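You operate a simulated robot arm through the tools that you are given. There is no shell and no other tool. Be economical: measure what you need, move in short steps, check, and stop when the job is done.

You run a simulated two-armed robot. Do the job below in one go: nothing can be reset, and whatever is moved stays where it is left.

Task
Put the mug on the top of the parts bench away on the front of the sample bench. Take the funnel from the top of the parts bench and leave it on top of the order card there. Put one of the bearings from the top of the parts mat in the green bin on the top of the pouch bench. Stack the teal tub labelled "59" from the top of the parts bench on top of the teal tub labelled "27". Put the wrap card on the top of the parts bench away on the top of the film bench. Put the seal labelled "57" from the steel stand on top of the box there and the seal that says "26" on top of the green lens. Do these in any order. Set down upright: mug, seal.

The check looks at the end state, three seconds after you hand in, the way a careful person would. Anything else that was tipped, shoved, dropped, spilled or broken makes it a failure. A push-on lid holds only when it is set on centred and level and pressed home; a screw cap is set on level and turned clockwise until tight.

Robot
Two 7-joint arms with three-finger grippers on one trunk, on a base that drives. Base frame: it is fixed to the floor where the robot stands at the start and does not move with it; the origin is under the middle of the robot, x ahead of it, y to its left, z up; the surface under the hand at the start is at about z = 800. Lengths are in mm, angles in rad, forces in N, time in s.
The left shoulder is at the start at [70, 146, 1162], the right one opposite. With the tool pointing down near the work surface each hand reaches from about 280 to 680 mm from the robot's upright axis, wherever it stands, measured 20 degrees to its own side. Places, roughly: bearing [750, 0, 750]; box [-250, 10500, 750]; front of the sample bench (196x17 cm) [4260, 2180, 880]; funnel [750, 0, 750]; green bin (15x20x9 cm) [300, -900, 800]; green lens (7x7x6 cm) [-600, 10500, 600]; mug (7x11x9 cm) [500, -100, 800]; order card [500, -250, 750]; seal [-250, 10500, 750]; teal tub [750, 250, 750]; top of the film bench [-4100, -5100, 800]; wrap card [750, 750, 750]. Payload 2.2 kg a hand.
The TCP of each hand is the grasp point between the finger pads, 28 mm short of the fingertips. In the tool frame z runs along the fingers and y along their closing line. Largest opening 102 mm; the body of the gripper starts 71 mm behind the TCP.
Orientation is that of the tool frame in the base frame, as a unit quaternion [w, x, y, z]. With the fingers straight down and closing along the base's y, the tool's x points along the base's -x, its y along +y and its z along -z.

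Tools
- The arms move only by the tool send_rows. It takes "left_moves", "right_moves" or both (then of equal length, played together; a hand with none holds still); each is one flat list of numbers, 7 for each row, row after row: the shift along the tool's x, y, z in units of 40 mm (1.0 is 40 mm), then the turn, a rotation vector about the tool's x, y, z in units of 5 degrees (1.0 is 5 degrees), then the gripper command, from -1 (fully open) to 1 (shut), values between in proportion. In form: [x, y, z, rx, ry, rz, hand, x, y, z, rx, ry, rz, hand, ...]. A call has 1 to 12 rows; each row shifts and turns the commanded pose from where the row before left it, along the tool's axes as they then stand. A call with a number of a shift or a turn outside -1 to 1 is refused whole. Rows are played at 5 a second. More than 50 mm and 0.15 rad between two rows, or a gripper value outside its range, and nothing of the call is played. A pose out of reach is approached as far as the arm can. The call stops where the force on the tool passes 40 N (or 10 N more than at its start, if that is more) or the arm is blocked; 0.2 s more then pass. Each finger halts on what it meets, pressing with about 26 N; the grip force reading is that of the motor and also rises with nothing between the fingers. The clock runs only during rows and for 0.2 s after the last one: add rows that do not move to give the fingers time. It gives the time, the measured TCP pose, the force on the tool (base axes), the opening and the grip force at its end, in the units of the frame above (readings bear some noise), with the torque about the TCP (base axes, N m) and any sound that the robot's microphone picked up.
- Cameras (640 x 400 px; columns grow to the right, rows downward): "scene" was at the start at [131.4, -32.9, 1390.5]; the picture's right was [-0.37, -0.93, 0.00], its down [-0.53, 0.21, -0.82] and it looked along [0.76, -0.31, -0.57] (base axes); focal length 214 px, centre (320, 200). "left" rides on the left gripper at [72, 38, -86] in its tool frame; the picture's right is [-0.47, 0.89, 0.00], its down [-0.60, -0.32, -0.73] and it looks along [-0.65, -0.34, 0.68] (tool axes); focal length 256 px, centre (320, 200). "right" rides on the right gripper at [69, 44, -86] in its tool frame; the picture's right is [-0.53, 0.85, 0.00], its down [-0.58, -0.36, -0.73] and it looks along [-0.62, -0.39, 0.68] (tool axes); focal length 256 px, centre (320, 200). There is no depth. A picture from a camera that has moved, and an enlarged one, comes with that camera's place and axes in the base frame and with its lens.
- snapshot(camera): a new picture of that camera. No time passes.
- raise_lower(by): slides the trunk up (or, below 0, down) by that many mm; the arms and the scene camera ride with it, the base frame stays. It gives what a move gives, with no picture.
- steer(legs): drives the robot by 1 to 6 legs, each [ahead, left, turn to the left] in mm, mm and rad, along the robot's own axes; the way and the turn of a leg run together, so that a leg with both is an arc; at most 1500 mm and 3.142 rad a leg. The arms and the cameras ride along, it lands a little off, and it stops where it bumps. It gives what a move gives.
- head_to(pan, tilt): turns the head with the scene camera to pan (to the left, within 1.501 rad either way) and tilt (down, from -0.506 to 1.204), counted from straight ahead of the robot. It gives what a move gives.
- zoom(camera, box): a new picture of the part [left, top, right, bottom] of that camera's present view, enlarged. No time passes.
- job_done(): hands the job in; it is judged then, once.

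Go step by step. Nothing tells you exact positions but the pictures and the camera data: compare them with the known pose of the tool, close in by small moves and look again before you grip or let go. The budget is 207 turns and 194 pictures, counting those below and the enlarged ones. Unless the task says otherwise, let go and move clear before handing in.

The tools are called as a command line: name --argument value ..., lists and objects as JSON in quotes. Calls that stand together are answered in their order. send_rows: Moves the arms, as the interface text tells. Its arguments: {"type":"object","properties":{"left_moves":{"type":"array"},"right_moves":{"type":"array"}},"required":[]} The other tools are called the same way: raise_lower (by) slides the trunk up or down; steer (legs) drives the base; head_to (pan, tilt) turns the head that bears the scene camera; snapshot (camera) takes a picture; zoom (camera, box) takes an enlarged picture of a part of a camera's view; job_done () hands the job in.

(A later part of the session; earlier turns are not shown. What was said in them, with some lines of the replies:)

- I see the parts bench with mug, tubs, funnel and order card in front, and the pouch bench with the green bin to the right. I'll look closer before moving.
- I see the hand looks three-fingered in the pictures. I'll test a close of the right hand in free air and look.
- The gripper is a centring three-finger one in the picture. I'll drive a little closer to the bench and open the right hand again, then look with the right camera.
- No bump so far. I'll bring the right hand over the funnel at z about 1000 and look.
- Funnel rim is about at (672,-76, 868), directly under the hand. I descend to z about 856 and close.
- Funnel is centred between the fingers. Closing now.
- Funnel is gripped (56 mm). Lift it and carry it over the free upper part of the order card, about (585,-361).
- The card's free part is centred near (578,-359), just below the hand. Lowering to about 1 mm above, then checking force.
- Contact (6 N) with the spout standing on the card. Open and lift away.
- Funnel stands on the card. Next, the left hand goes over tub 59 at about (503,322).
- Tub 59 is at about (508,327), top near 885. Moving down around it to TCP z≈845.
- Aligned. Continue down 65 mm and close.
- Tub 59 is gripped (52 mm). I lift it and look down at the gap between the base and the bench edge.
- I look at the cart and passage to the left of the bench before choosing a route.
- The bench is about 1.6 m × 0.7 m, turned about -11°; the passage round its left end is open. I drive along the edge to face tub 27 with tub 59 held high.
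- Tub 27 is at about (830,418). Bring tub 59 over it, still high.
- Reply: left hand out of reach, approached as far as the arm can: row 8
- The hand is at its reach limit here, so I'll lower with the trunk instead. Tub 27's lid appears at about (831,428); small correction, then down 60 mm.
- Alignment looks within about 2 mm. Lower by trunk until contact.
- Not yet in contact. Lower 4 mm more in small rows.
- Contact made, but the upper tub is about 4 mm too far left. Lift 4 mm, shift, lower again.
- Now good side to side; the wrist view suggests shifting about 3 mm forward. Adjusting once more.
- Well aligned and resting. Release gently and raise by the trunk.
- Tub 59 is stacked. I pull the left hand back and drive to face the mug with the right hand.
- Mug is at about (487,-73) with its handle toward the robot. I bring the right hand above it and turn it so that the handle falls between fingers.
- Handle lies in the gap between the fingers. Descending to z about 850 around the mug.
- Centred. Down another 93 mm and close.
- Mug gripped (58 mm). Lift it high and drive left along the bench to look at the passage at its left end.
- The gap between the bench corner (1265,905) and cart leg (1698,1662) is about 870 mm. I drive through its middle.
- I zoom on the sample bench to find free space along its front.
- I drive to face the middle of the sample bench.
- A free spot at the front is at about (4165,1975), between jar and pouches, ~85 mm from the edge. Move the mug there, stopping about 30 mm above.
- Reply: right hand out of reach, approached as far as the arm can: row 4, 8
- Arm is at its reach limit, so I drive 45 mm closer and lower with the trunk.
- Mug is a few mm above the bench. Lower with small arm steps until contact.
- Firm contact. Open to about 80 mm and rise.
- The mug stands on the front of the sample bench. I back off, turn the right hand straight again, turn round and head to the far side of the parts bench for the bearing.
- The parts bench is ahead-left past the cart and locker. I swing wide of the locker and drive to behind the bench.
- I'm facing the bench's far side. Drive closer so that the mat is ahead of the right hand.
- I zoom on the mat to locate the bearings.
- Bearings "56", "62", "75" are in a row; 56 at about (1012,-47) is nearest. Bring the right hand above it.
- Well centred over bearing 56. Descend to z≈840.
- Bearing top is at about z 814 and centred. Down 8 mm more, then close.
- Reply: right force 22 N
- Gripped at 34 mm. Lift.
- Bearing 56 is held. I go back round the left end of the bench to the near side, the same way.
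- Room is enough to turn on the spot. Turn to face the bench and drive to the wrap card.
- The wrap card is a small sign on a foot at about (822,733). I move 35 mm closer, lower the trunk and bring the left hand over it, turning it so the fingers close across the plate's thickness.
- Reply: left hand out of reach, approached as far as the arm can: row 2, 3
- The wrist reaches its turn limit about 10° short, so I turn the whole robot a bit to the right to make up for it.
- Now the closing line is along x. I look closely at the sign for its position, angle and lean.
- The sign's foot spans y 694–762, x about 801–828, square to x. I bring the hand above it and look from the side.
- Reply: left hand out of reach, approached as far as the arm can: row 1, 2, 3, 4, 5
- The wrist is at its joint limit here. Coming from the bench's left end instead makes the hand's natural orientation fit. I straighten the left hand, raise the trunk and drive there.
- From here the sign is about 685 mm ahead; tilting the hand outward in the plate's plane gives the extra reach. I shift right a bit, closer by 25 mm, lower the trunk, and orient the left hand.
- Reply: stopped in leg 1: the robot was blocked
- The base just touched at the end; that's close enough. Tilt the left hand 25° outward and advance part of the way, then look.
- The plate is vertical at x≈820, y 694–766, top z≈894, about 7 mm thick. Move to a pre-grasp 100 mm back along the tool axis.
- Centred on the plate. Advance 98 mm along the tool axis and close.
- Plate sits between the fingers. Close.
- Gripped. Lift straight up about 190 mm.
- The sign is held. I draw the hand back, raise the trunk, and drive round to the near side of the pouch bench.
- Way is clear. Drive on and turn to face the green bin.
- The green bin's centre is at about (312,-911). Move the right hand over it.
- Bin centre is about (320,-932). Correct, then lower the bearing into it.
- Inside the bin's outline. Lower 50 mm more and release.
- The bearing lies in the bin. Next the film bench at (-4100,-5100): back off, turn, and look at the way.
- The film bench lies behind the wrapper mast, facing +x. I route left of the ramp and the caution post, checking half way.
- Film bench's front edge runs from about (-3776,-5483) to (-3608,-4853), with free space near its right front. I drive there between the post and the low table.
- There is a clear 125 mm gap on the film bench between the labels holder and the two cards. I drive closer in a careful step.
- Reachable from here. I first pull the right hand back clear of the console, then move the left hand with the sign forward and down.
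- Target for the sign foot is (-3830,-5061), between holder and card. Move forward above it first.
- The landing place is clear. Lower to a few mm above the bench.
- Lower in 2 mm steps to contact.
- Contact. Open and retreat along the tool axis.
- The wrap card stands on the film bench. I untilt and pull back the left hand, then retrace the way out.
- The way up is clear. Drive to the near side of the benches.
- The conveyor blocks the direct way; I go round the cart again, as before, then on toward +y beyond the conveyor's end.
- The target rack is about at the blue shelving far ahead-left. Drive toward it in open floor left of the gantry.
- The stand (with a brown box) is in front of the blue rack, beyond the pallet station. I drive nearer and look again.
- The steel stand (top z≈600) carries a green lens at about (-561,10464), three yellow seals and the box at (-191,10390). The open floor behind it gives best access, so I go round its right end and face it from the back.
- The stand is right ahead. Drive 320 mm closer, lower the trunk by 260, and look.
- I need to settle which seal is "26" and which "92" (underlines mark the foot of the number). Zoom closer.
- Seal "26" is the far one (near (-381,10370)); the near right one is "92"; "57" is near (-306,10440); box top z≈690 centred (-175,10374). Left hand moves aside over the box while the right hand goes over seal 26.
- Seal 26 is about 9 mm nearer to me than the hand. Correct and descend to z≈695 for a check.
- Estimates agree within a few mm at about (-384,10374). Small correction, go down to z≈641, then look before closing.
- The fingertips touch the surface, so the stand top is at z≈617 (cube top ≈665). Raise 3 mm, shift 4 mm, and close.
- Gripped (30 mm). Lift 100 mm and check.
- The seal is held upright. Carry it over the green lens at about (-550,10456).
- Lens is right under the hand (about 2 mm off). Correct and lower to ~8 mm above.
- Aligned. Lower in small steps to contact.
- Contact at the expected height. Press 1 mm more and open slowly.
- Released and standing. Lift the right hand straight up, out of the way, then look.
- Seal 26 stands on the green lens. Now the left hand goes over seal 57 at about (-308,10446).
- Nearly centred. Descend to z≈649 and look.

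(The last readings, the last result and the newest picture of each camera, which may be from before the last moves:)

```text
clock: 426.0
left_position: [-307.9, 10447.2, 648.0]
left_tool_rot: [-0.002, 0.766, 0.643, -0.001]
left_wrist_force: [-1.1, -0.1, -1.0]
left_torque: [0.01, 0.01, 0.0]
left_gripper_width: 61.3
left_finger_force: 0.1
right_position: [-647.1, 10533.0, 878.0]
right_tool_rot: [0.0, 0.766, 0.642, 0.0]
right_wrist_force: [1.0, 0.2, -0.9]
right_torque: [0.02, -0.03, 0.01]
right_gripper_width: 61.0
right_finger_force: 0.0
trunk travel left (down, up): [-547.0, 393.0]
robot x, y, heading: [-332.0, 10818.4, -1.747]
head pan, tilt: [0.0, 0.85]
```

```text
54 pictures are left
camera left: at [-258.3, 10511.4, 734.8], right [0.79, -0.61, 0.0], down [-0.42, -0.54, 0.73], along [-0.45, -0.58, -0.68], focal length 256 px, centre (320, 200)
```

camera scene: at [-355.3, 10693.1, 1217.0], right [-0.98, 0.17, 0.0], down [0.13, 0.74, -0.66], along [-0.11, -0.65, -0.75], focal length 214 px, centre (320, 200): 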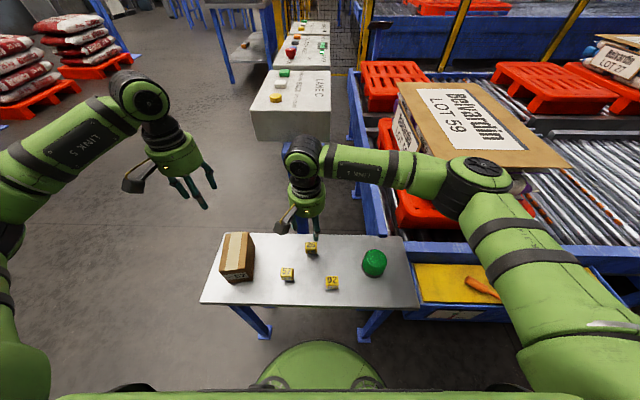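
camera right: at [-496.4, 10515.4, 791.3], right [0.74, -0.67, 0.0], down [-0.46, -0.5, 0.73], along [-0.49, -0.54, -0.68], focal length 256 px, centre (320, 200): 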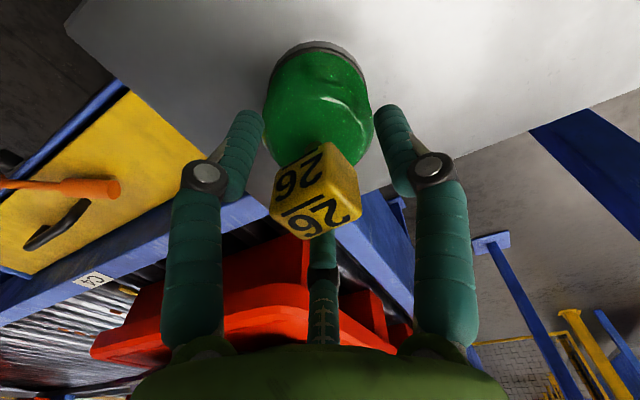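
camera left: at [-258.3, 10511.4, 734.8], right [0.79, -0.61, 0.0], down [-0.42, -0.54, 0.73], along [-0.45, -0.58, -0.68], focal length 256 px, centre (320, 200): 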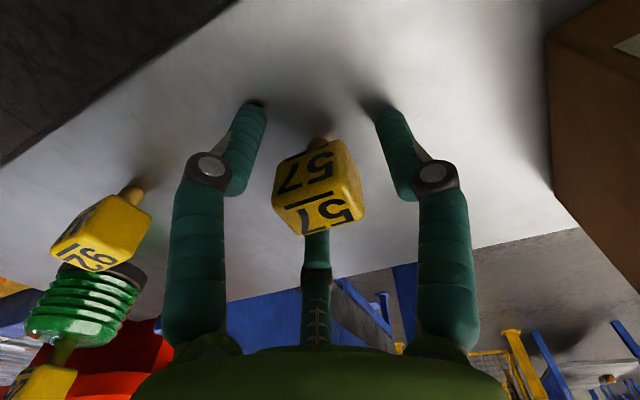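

Centred. Close gently and lift.

send_rows --left_moves '[0, 0, 0, 0, 0, 0, 0.1, 0, 0, 0, 0, 0, 0, 0.25, 0, 0, 0, 0, 0, 0, 0.3, 0, 0, 0, 0, 0, 0, 0.6, 0, 0, 0, 0, 0, 0, 1, 0, 0, 0, 0, 0, 0, 1]'

send_rows --left_moves '[0, 0, -0.5, 0, 0, 0, 1, 0, 0, -1, 0, 0, 0, 1, 0, 0, -1, 0, 0, 0, 1, 0, 0, -1, 0, 0, 0, 1, 0, 0, 0, 0, 0, 0, 1]'

snapshot --camera "left"

zoom --camera "scene" --box '[190, 180, 430, 320]'

```text
clock: 427.4
left_position: [-308.9, 10447.5, 647.8]
left_tool_rot: [-0.002, 0.766, 0.643, 0.001]
left_wrist_force: [0.0, -0.4, 0.0]
left_torque: [-0.04, 0.01, -0.02]
left_gripper_width: 30.0
left_finger_force: 25.9
right_position: [-646.4, 10533.5, 877.6]
right_tool_rot: [0.001, 0.766, 0.643, 0.001]
right_wrist_force: [-0.1, 0.5, 0.7]
right_torque: [0.01, 0.0, -0.02]
right_gripper_width: 61.1
right_finger_force: 0.1
trunk travel left (down, up): [-547.0, 393.0]
robot x, y, heading: [-328.7, 10822.9, -1.742]
head pan, tilt: [0.0, 0.85]
```

```text
clock: 428.6
left_position: [-307.4, 10450.1, 787.4]
left_tool_rot: [-0.002, 0.766, 0.643, 0.001]
left_wrist_force: [-0.3, -0.4, -0.5]
left_torque: [0.0, 0.02, -0.01]
left_gripper_width: 30.0
left_finger_force: 26.4
right_position: [-646.9, 10532.2, 878.6]
right_tool_rot: [0.0, 0.766, 0.643, 0.001]
right_wrist_force: [-0.6, 0.3, 0.4]
right_torque: [0.01, 0.03, -0.01]
right_gripper_width: 60.9
right_finger_force: 0.0
trunk travel left (down, up): [-547.0, 393.0]
robot x, y, heading: [-328.5, 10819.2, -1.747]
head pan, tilt: [0.0, 0.85]
```

```text
53 pictures are left
camera left: at [-257.3, 10512.8, 875.4], right [0.79, -0.61, 0.0], down [-0.42, -0.54, 0.73], along [-0.45, -0.58, -0.68], focal length 256 px, centre (320, 200)
```

left: 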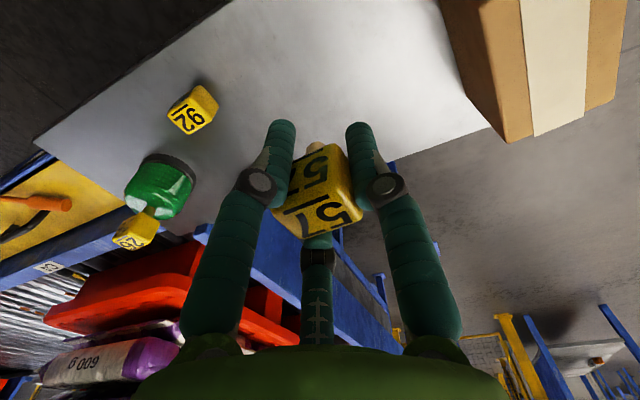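

```text
2.67 times, centred on (310, 250) of scene
camera zoom: at [-353.7, 10692.4, 1216.9], right [-0.98, 0.17, 0.0], down [0.13, 0.74, -0.66], along [-0.11, -0.65, -0.75], focal length 572 px, centre (347, 67)
```

zoom: 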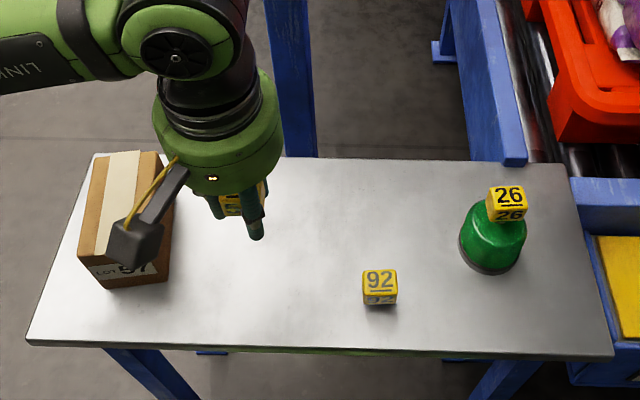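

Seal 57 is held. Carry it over the box top, centre about (-175,10377), z≈687.

send_rows --left_moves '[-0.305, 0.895, 0, 0, 0, 0, 1, -0.305, 0.895, 0, 0, 0, 0, 1, -0.305, 0.895, 0, 0, 0, 0, 1, -0.305, 0.895, 0, 0, 0, 0, 1, 0, 0, 0, 0, 0, 0, 1]'

snapshot --camera "left"

zoom --camera "scene" --box '[170, 190, 310, 310]'

```text
clock: 429.8
left_position: [-174.2, 10373.2, 788.4]
left_tool_rot: [-0.003, 0.766, 0.643, 0.001]
left_wrist_force: [-0.2, -1.1, -0.1]
left_torque: [0.0, -0.01, 0.0]
left_gripper_width: 29.6
left_finger_force: 25.7
right_position: [-648.4, 10533.7, 877.8]
right_tool_rot: [0.0, 0.766, 0.643, 0.001]
right_wrist_force: [0.1, -0.4, -0.4]
right_torque: [-0.02, 0.0, 0.0]
right_gripper_width: 61.1
right_finger_force: 0.0
trunk travel left (down, up): [-547.0, 393.0]
robot x, y, heading: [-331.1, 10818.8, -1.743]
head pan, tilt: [0.0, 0.85]
```

```text
51 pictures are left
camera left: at [-123.1, 10437.4, 876.4], right [0.79, -0.61, 0.0], down [-0.42, -0.54, 0.73], along [-0.45, -0.58, -0.68], focal length 256 px, centre (320, 200)
```

left: 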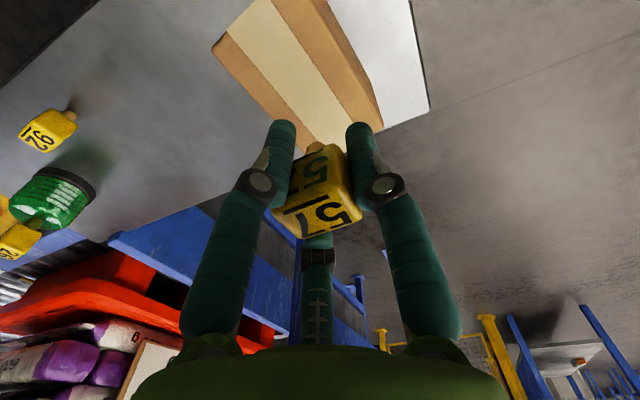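

```text
3.33 times, centred on (240, 250) of scene
camera zoom: at [-354.5, 10692.7, 1217.0], right [-0.98, 0.17, 0.0], down [0.13, 0.74, -0.66], along [-0.11, -0.65, -0.75], focal length 715 px, centre (587, 33)
```

zoom: 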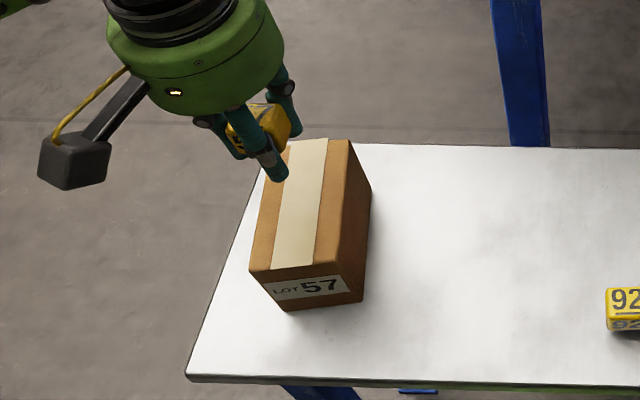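

zoom --camera "left" --box '[190, 0, 450, 170]'

```text
2.35 times, centred on (320, 85) of left
camera zoom: at [-123.1, 10437.4, 876.4], right [0.79, -0.61, 0.0], down [-0.42, -0.54, 0.73], along [-0.45, -0.58, -0.68], focal length 602 px, centre (320, 471)
```

zoom: 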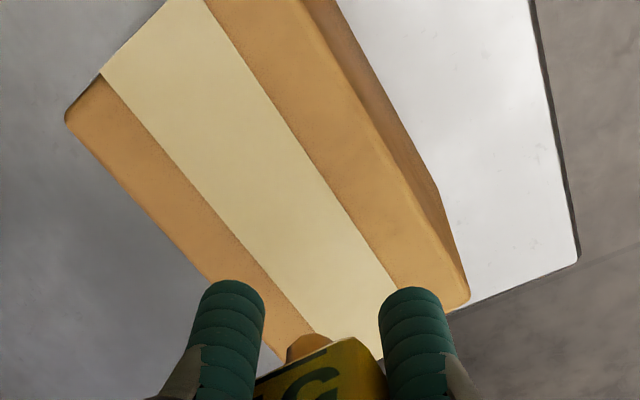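

Averaging both views the box-top centre is about (-180,10376). Correct by 5 mm and lower to ~10 mm above.

send_rows --left_moves '[0.05, -0.135, 0.5, 0, 0, 0, 1, 0, 0, 0.5, 0, 0, 0, 1, 0, 0, 0.45, 0, 0, 0, 1, 0, 0, 0, 0, 0, 0, 1]'

zoom --camera "left" --box '[190, 0, 450, 250]'

zoom --camera "scene" --box '[180, 200, 290, 300]'

```text
clock: 430.8
left_position: [-180.6, 10376.9, 732.0]
left_tool_rot: [0.0, 0.766, 0.643, -0.002]
left_wrist_force: [3.9, 1.2, 18.3]
left_torque: [0.0, -0.23, 0.03]
left_gripper_width: 29.9
left_finger_force: 26.2
right_position: [-648.8, 10534.9, 880.0]
right_tool_rot: [0.001, 0.767, 0.642, 0.0]
right_wrist_force: [-0.1, 0.0, 0.8]
right_torque: [-0.01, 0.01, 0.0]
right_gripper_width: 61.0
right_finger_force: 0.0
trunk travel left (down, up): [-547.0, 393.0]
robot x, y, heading: [-329.7, 10817.4, -1.746]
head pan, tilt: [0.0, 0.85]
```

```text
1.60 times, centred on (320, 125) of left
camera zoom: at [-129.8, 10441.4, 819.4], right [0.79, -0.61, 0.0], down [-0.41, -0.54, 0.73], along [-0.45, -0.58, -0.68], focal length 410 px, centre (320, 320)
```

zoom: 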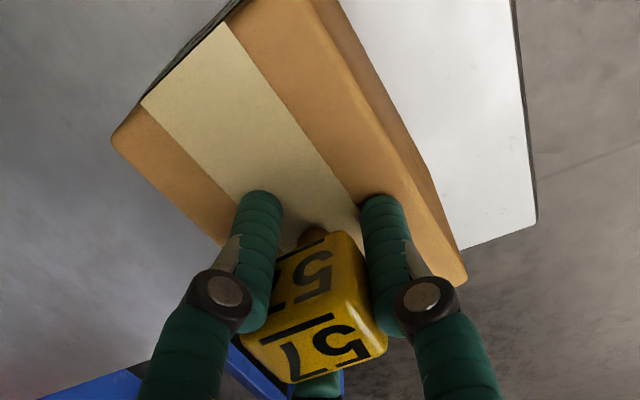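

```text
4.00 times, centred on (235, 250) of scene
camera zoom: at [-354.0, 10694.8, 1217.5], right [-0.98, 0.17, 0.0], down [0.13, 0.74, -0.66], along [-0.11, -0.65, -0.75], focal length 858 px, centre (660, 0)
```

zoom: 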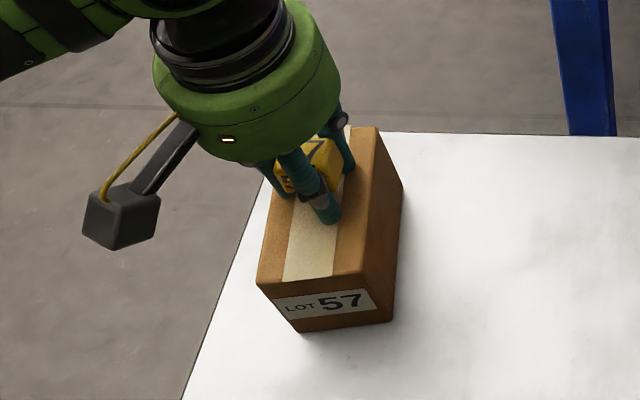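

The seal is already resting on the box (top is at z≈701), near its centre. Relieve a little and open slowly.

send_rows --left_moves '[0, 0, -0.03, 0, 0, 0, 1, 0, 0, 0, 0, 0, 0, 1]'

```text
clock: 431.4
left_position: [-179.1, 10376.5, 732.0]
left_tool_rot: [-0.002, 0.766, 0.643, -0.001]
left_wrist_force: [3.0, -3.0, 14.1]
left_torque: [-0.07, -0.29, -0.01]
left_gripper_width: 29.7
left_finger_force: 26.3
right_position: [-648.6, 10534.4, 878.7]
right_tool_rot: [0.001, 0.766, 0.643, -0.001]
right_wrist_force: [-0.8, 0.3, -0.1]
right_torque: [-0.02, 0.03, -0.02]
right_gripper_width: 61.0
right_finger_force: 0.1
trunk travel left (down, up): [-547.0, 393.0]
robot x, y, heading: [-329.4, 10814.2, -1.747]
head pan, tilt: [0.0, 0.85]
```

send_rows --left_moves '[0, 0, -0.03, 0, 0, 0, 1, 0, 0, 0, 0, 0, 0, 1]'

```text
clock: 432.0
left_position: [-180.8, 10376.0, 733.0]
left_tool_rot: [-0.002, 0.766, 0.643, -0.001]
left_wrist_force: [2.6, -3.0, 10.2]
left_torque: [-0.14, -0.29, -0.01]
left_gripper_width: 29.5
left_finger_force: 26.2
right_position: [-647.0, 10533.9, 878.2]
right_tool_rot: [0.001, 0.766, 0.642, -0.001]
right_wrist_force: [0.1, -1.2, -0.3]
right_torque: [-0.01, -0.01, 0.01]
right_gripper_width: 61.0
right_finger_force: 0.0
trunk travel left (down, up): [-547.0, 393.0]
robot x, y, heading: [-327.8, 10818.0, -1.747]
head pan, tilt: [0.0, 0.85]
```

send_rows --left_moves '[0, 0, -0.02, 0, 0, 0, 1, 0, 0, 0, 0, 0, 0, 0.38, 0, 0, 0, 0, 0, 0, 0.3, 0, 0, 0, 0, 0, 0, 0.1, 0, 0, 0, 0, 0, 0, -0.2, 0, 0, 0, 0, 0, 0, -0.2]'

snapshot --camera "left"

```text
clock: 433.4
left_position: [-181.0, 10377.0, 733.0]
left_tool_rot: [-0.003, 0.766, 0.643, 0.0]
left_wrist_force: [-0.5, 0.0, 0.0]
left_torque: [-0.03, -0.02, 0.0]
left_gripper_width: 61.3
left_finger_force: 0.1
right_position: [-647.8, 10533.7, 877.9]
right_tool_rot: [0.0, 0.766, 0.642, 0.0]
right_wrist_force: [-0.4, -0.7, -0.3]
right_torque: [0.04, 0.02, -0.01]
right_gripper_width: 61.1
right_finger_force: 0.0
trunk travel left (down, up): [-547.0, 393.0]
robot x, y, heading: [-330.3, 10817.6, -1.748]
head pan, tilt: [0.0, 0.85]
```

```text
46 pictures are left
camera left: at [-129.6, 10440.9, 820.6], right [0.79, -0.61, 0.0], down [-0.42, -0.54, 0.73], along [-0.45, -0.58, -0.68], focal length 256 px, centre (320, 200)
```

left: 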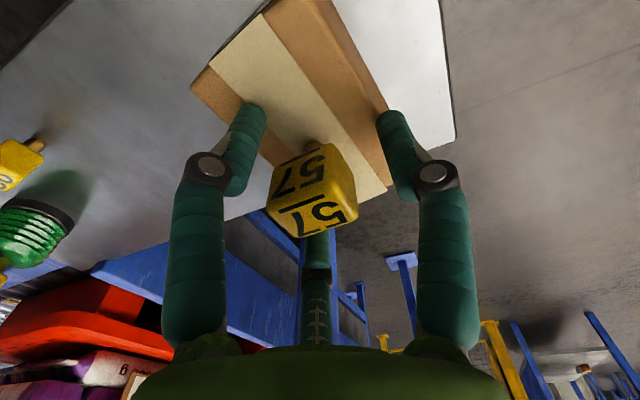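

Seal stands. Lift the left hand straight up and away, then check.

send_rows --left_moves '[0, 0, -0.5, 0, 0, 0, -0.2, 0, 0, -1, 0, 0, 0, -0.2, 0, 0, -1, 0, 0, 0, -0.2, 0, 0, -1, 0, 0, 0, -0.2, 0, 0.8, -0.4, 0, 0, 0, -0.2, 0.5, 0.8, 0, 0, 0, 0, -0.2, 0.5, 0.8, 0, 0, 0, 0, -0.2]'

steer --legs '[[-150, 0, 0]]'

snapshot --camera "scene"

zoom --camera "scene" --box '[190, 150, 430, 290]'

```text
clock: 435.0
left_position: [-76.8, 10398.3, 889.6]
left_tool_rot: [-0.001, 0.767, 0.642, -0.001]
left_wrist_force: [1.1, 0.3, 0.7]
left_torque: [0.0, 0.02, -0.02]
left_gripper_width: 61.4
left_finger_force: 0.0
right_position: [-647.5, 10533.3, 878.2]
right_tool_rot: [0.002, 0.766, 0.643, -0.001]
right_wrist_force: [-0.2, -0.1, -0.2]
right_torque: [-0.04, 0.01, -0.01]
right_gripper_width: 61.4
right_finger_force: 0.0
trunk travel left (down, up): [-547.0, 393.0]
robot x, y, heading: [-333.4, 10818.4, -1.744]
head pan, tilt: [0.0, 0.85]
```

```text
clock: 436.3
left_position: [-53.7, 10544.8, 889.6]
left_tool_rot: [-0.002, 0.767, 0.642, 0.0]
left_wrist_force: [-0.6, 1.4, -0.4]
left_torque: [-0.02, -0.02, 0.01]
left_gripper_width: 61.2
left_finger_force: 0.1
right_position: [-622.2, 10681.2, 878.2]
right_tool_rot: [-0.001, 0.767, 0.642, -0.001]
right_wrist_force: [-0.4, -0.3, -0.6]
right_torque: [-0.03, 0.0, -0.02]
right_gripper_width: 61.0
right_finger_force: 0.0
trunk travel left (down, up): [-547.0, 393.0]
robot x, y, heading: [-305.6, 10969.3, -1.747]
head pan, tilt: [0.0, 0.85]
```

```text
45 pictures are left
camera scene: at [-328.1, 10840.3, 1217.0], right [-0.98, 0.17, 0.0], down [0.13, 0.74, -0.66], along [-0.12, -0.65, -0.75], focal length 214 px, centre (320, 200)
```

scene: 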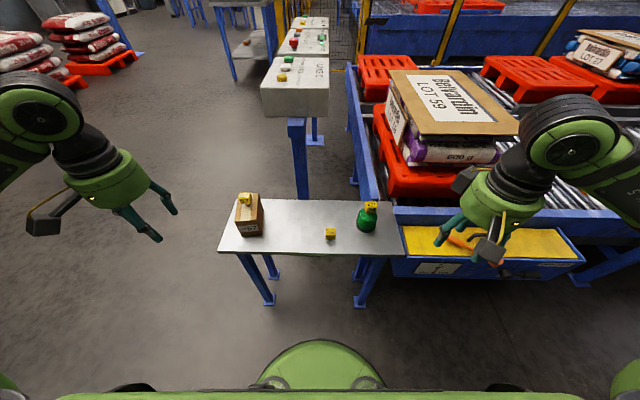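

```text
2.67 times, centred on (310, 220) of scene
camera zoom: at [-328.1, 10840.3, 1217.0], right [-0.98, 0.17, 0.0], down [0.13, 0.74, -0.66], along [-0.12, -0.65, -0.75], focal length 572 px, centre (347, 147)
```

zoom: 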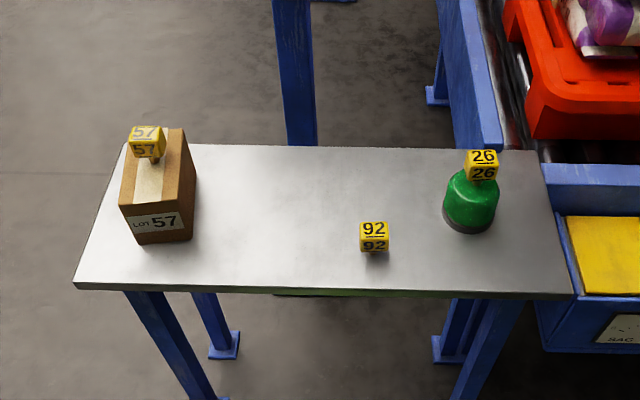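

Everything is in place and both hands are clear, so I hand in.

job_done

```text
The job is handed in.
```

I finished all six tasks and handed the job in; the check has not reported a result.

- **Mug:** standing upright on the front of the sample bench.
- **Funnel:** standing on the order card, clear of the blue block on it.
- **Bearing:** bearing "56" is in the green bin.
- **Tubs:** tub "59" is stacked on tub "27".
- **Wrap card:** standing on the film bench, between the labels holder and the other two cards.
- **Seals:** seal "57" is upright on the box and seal "26" is upright on the green lens.

The robot's base touched the parts bench once while I was lining up for the wrap card, and it stopped there. I saw nothing moved by it.
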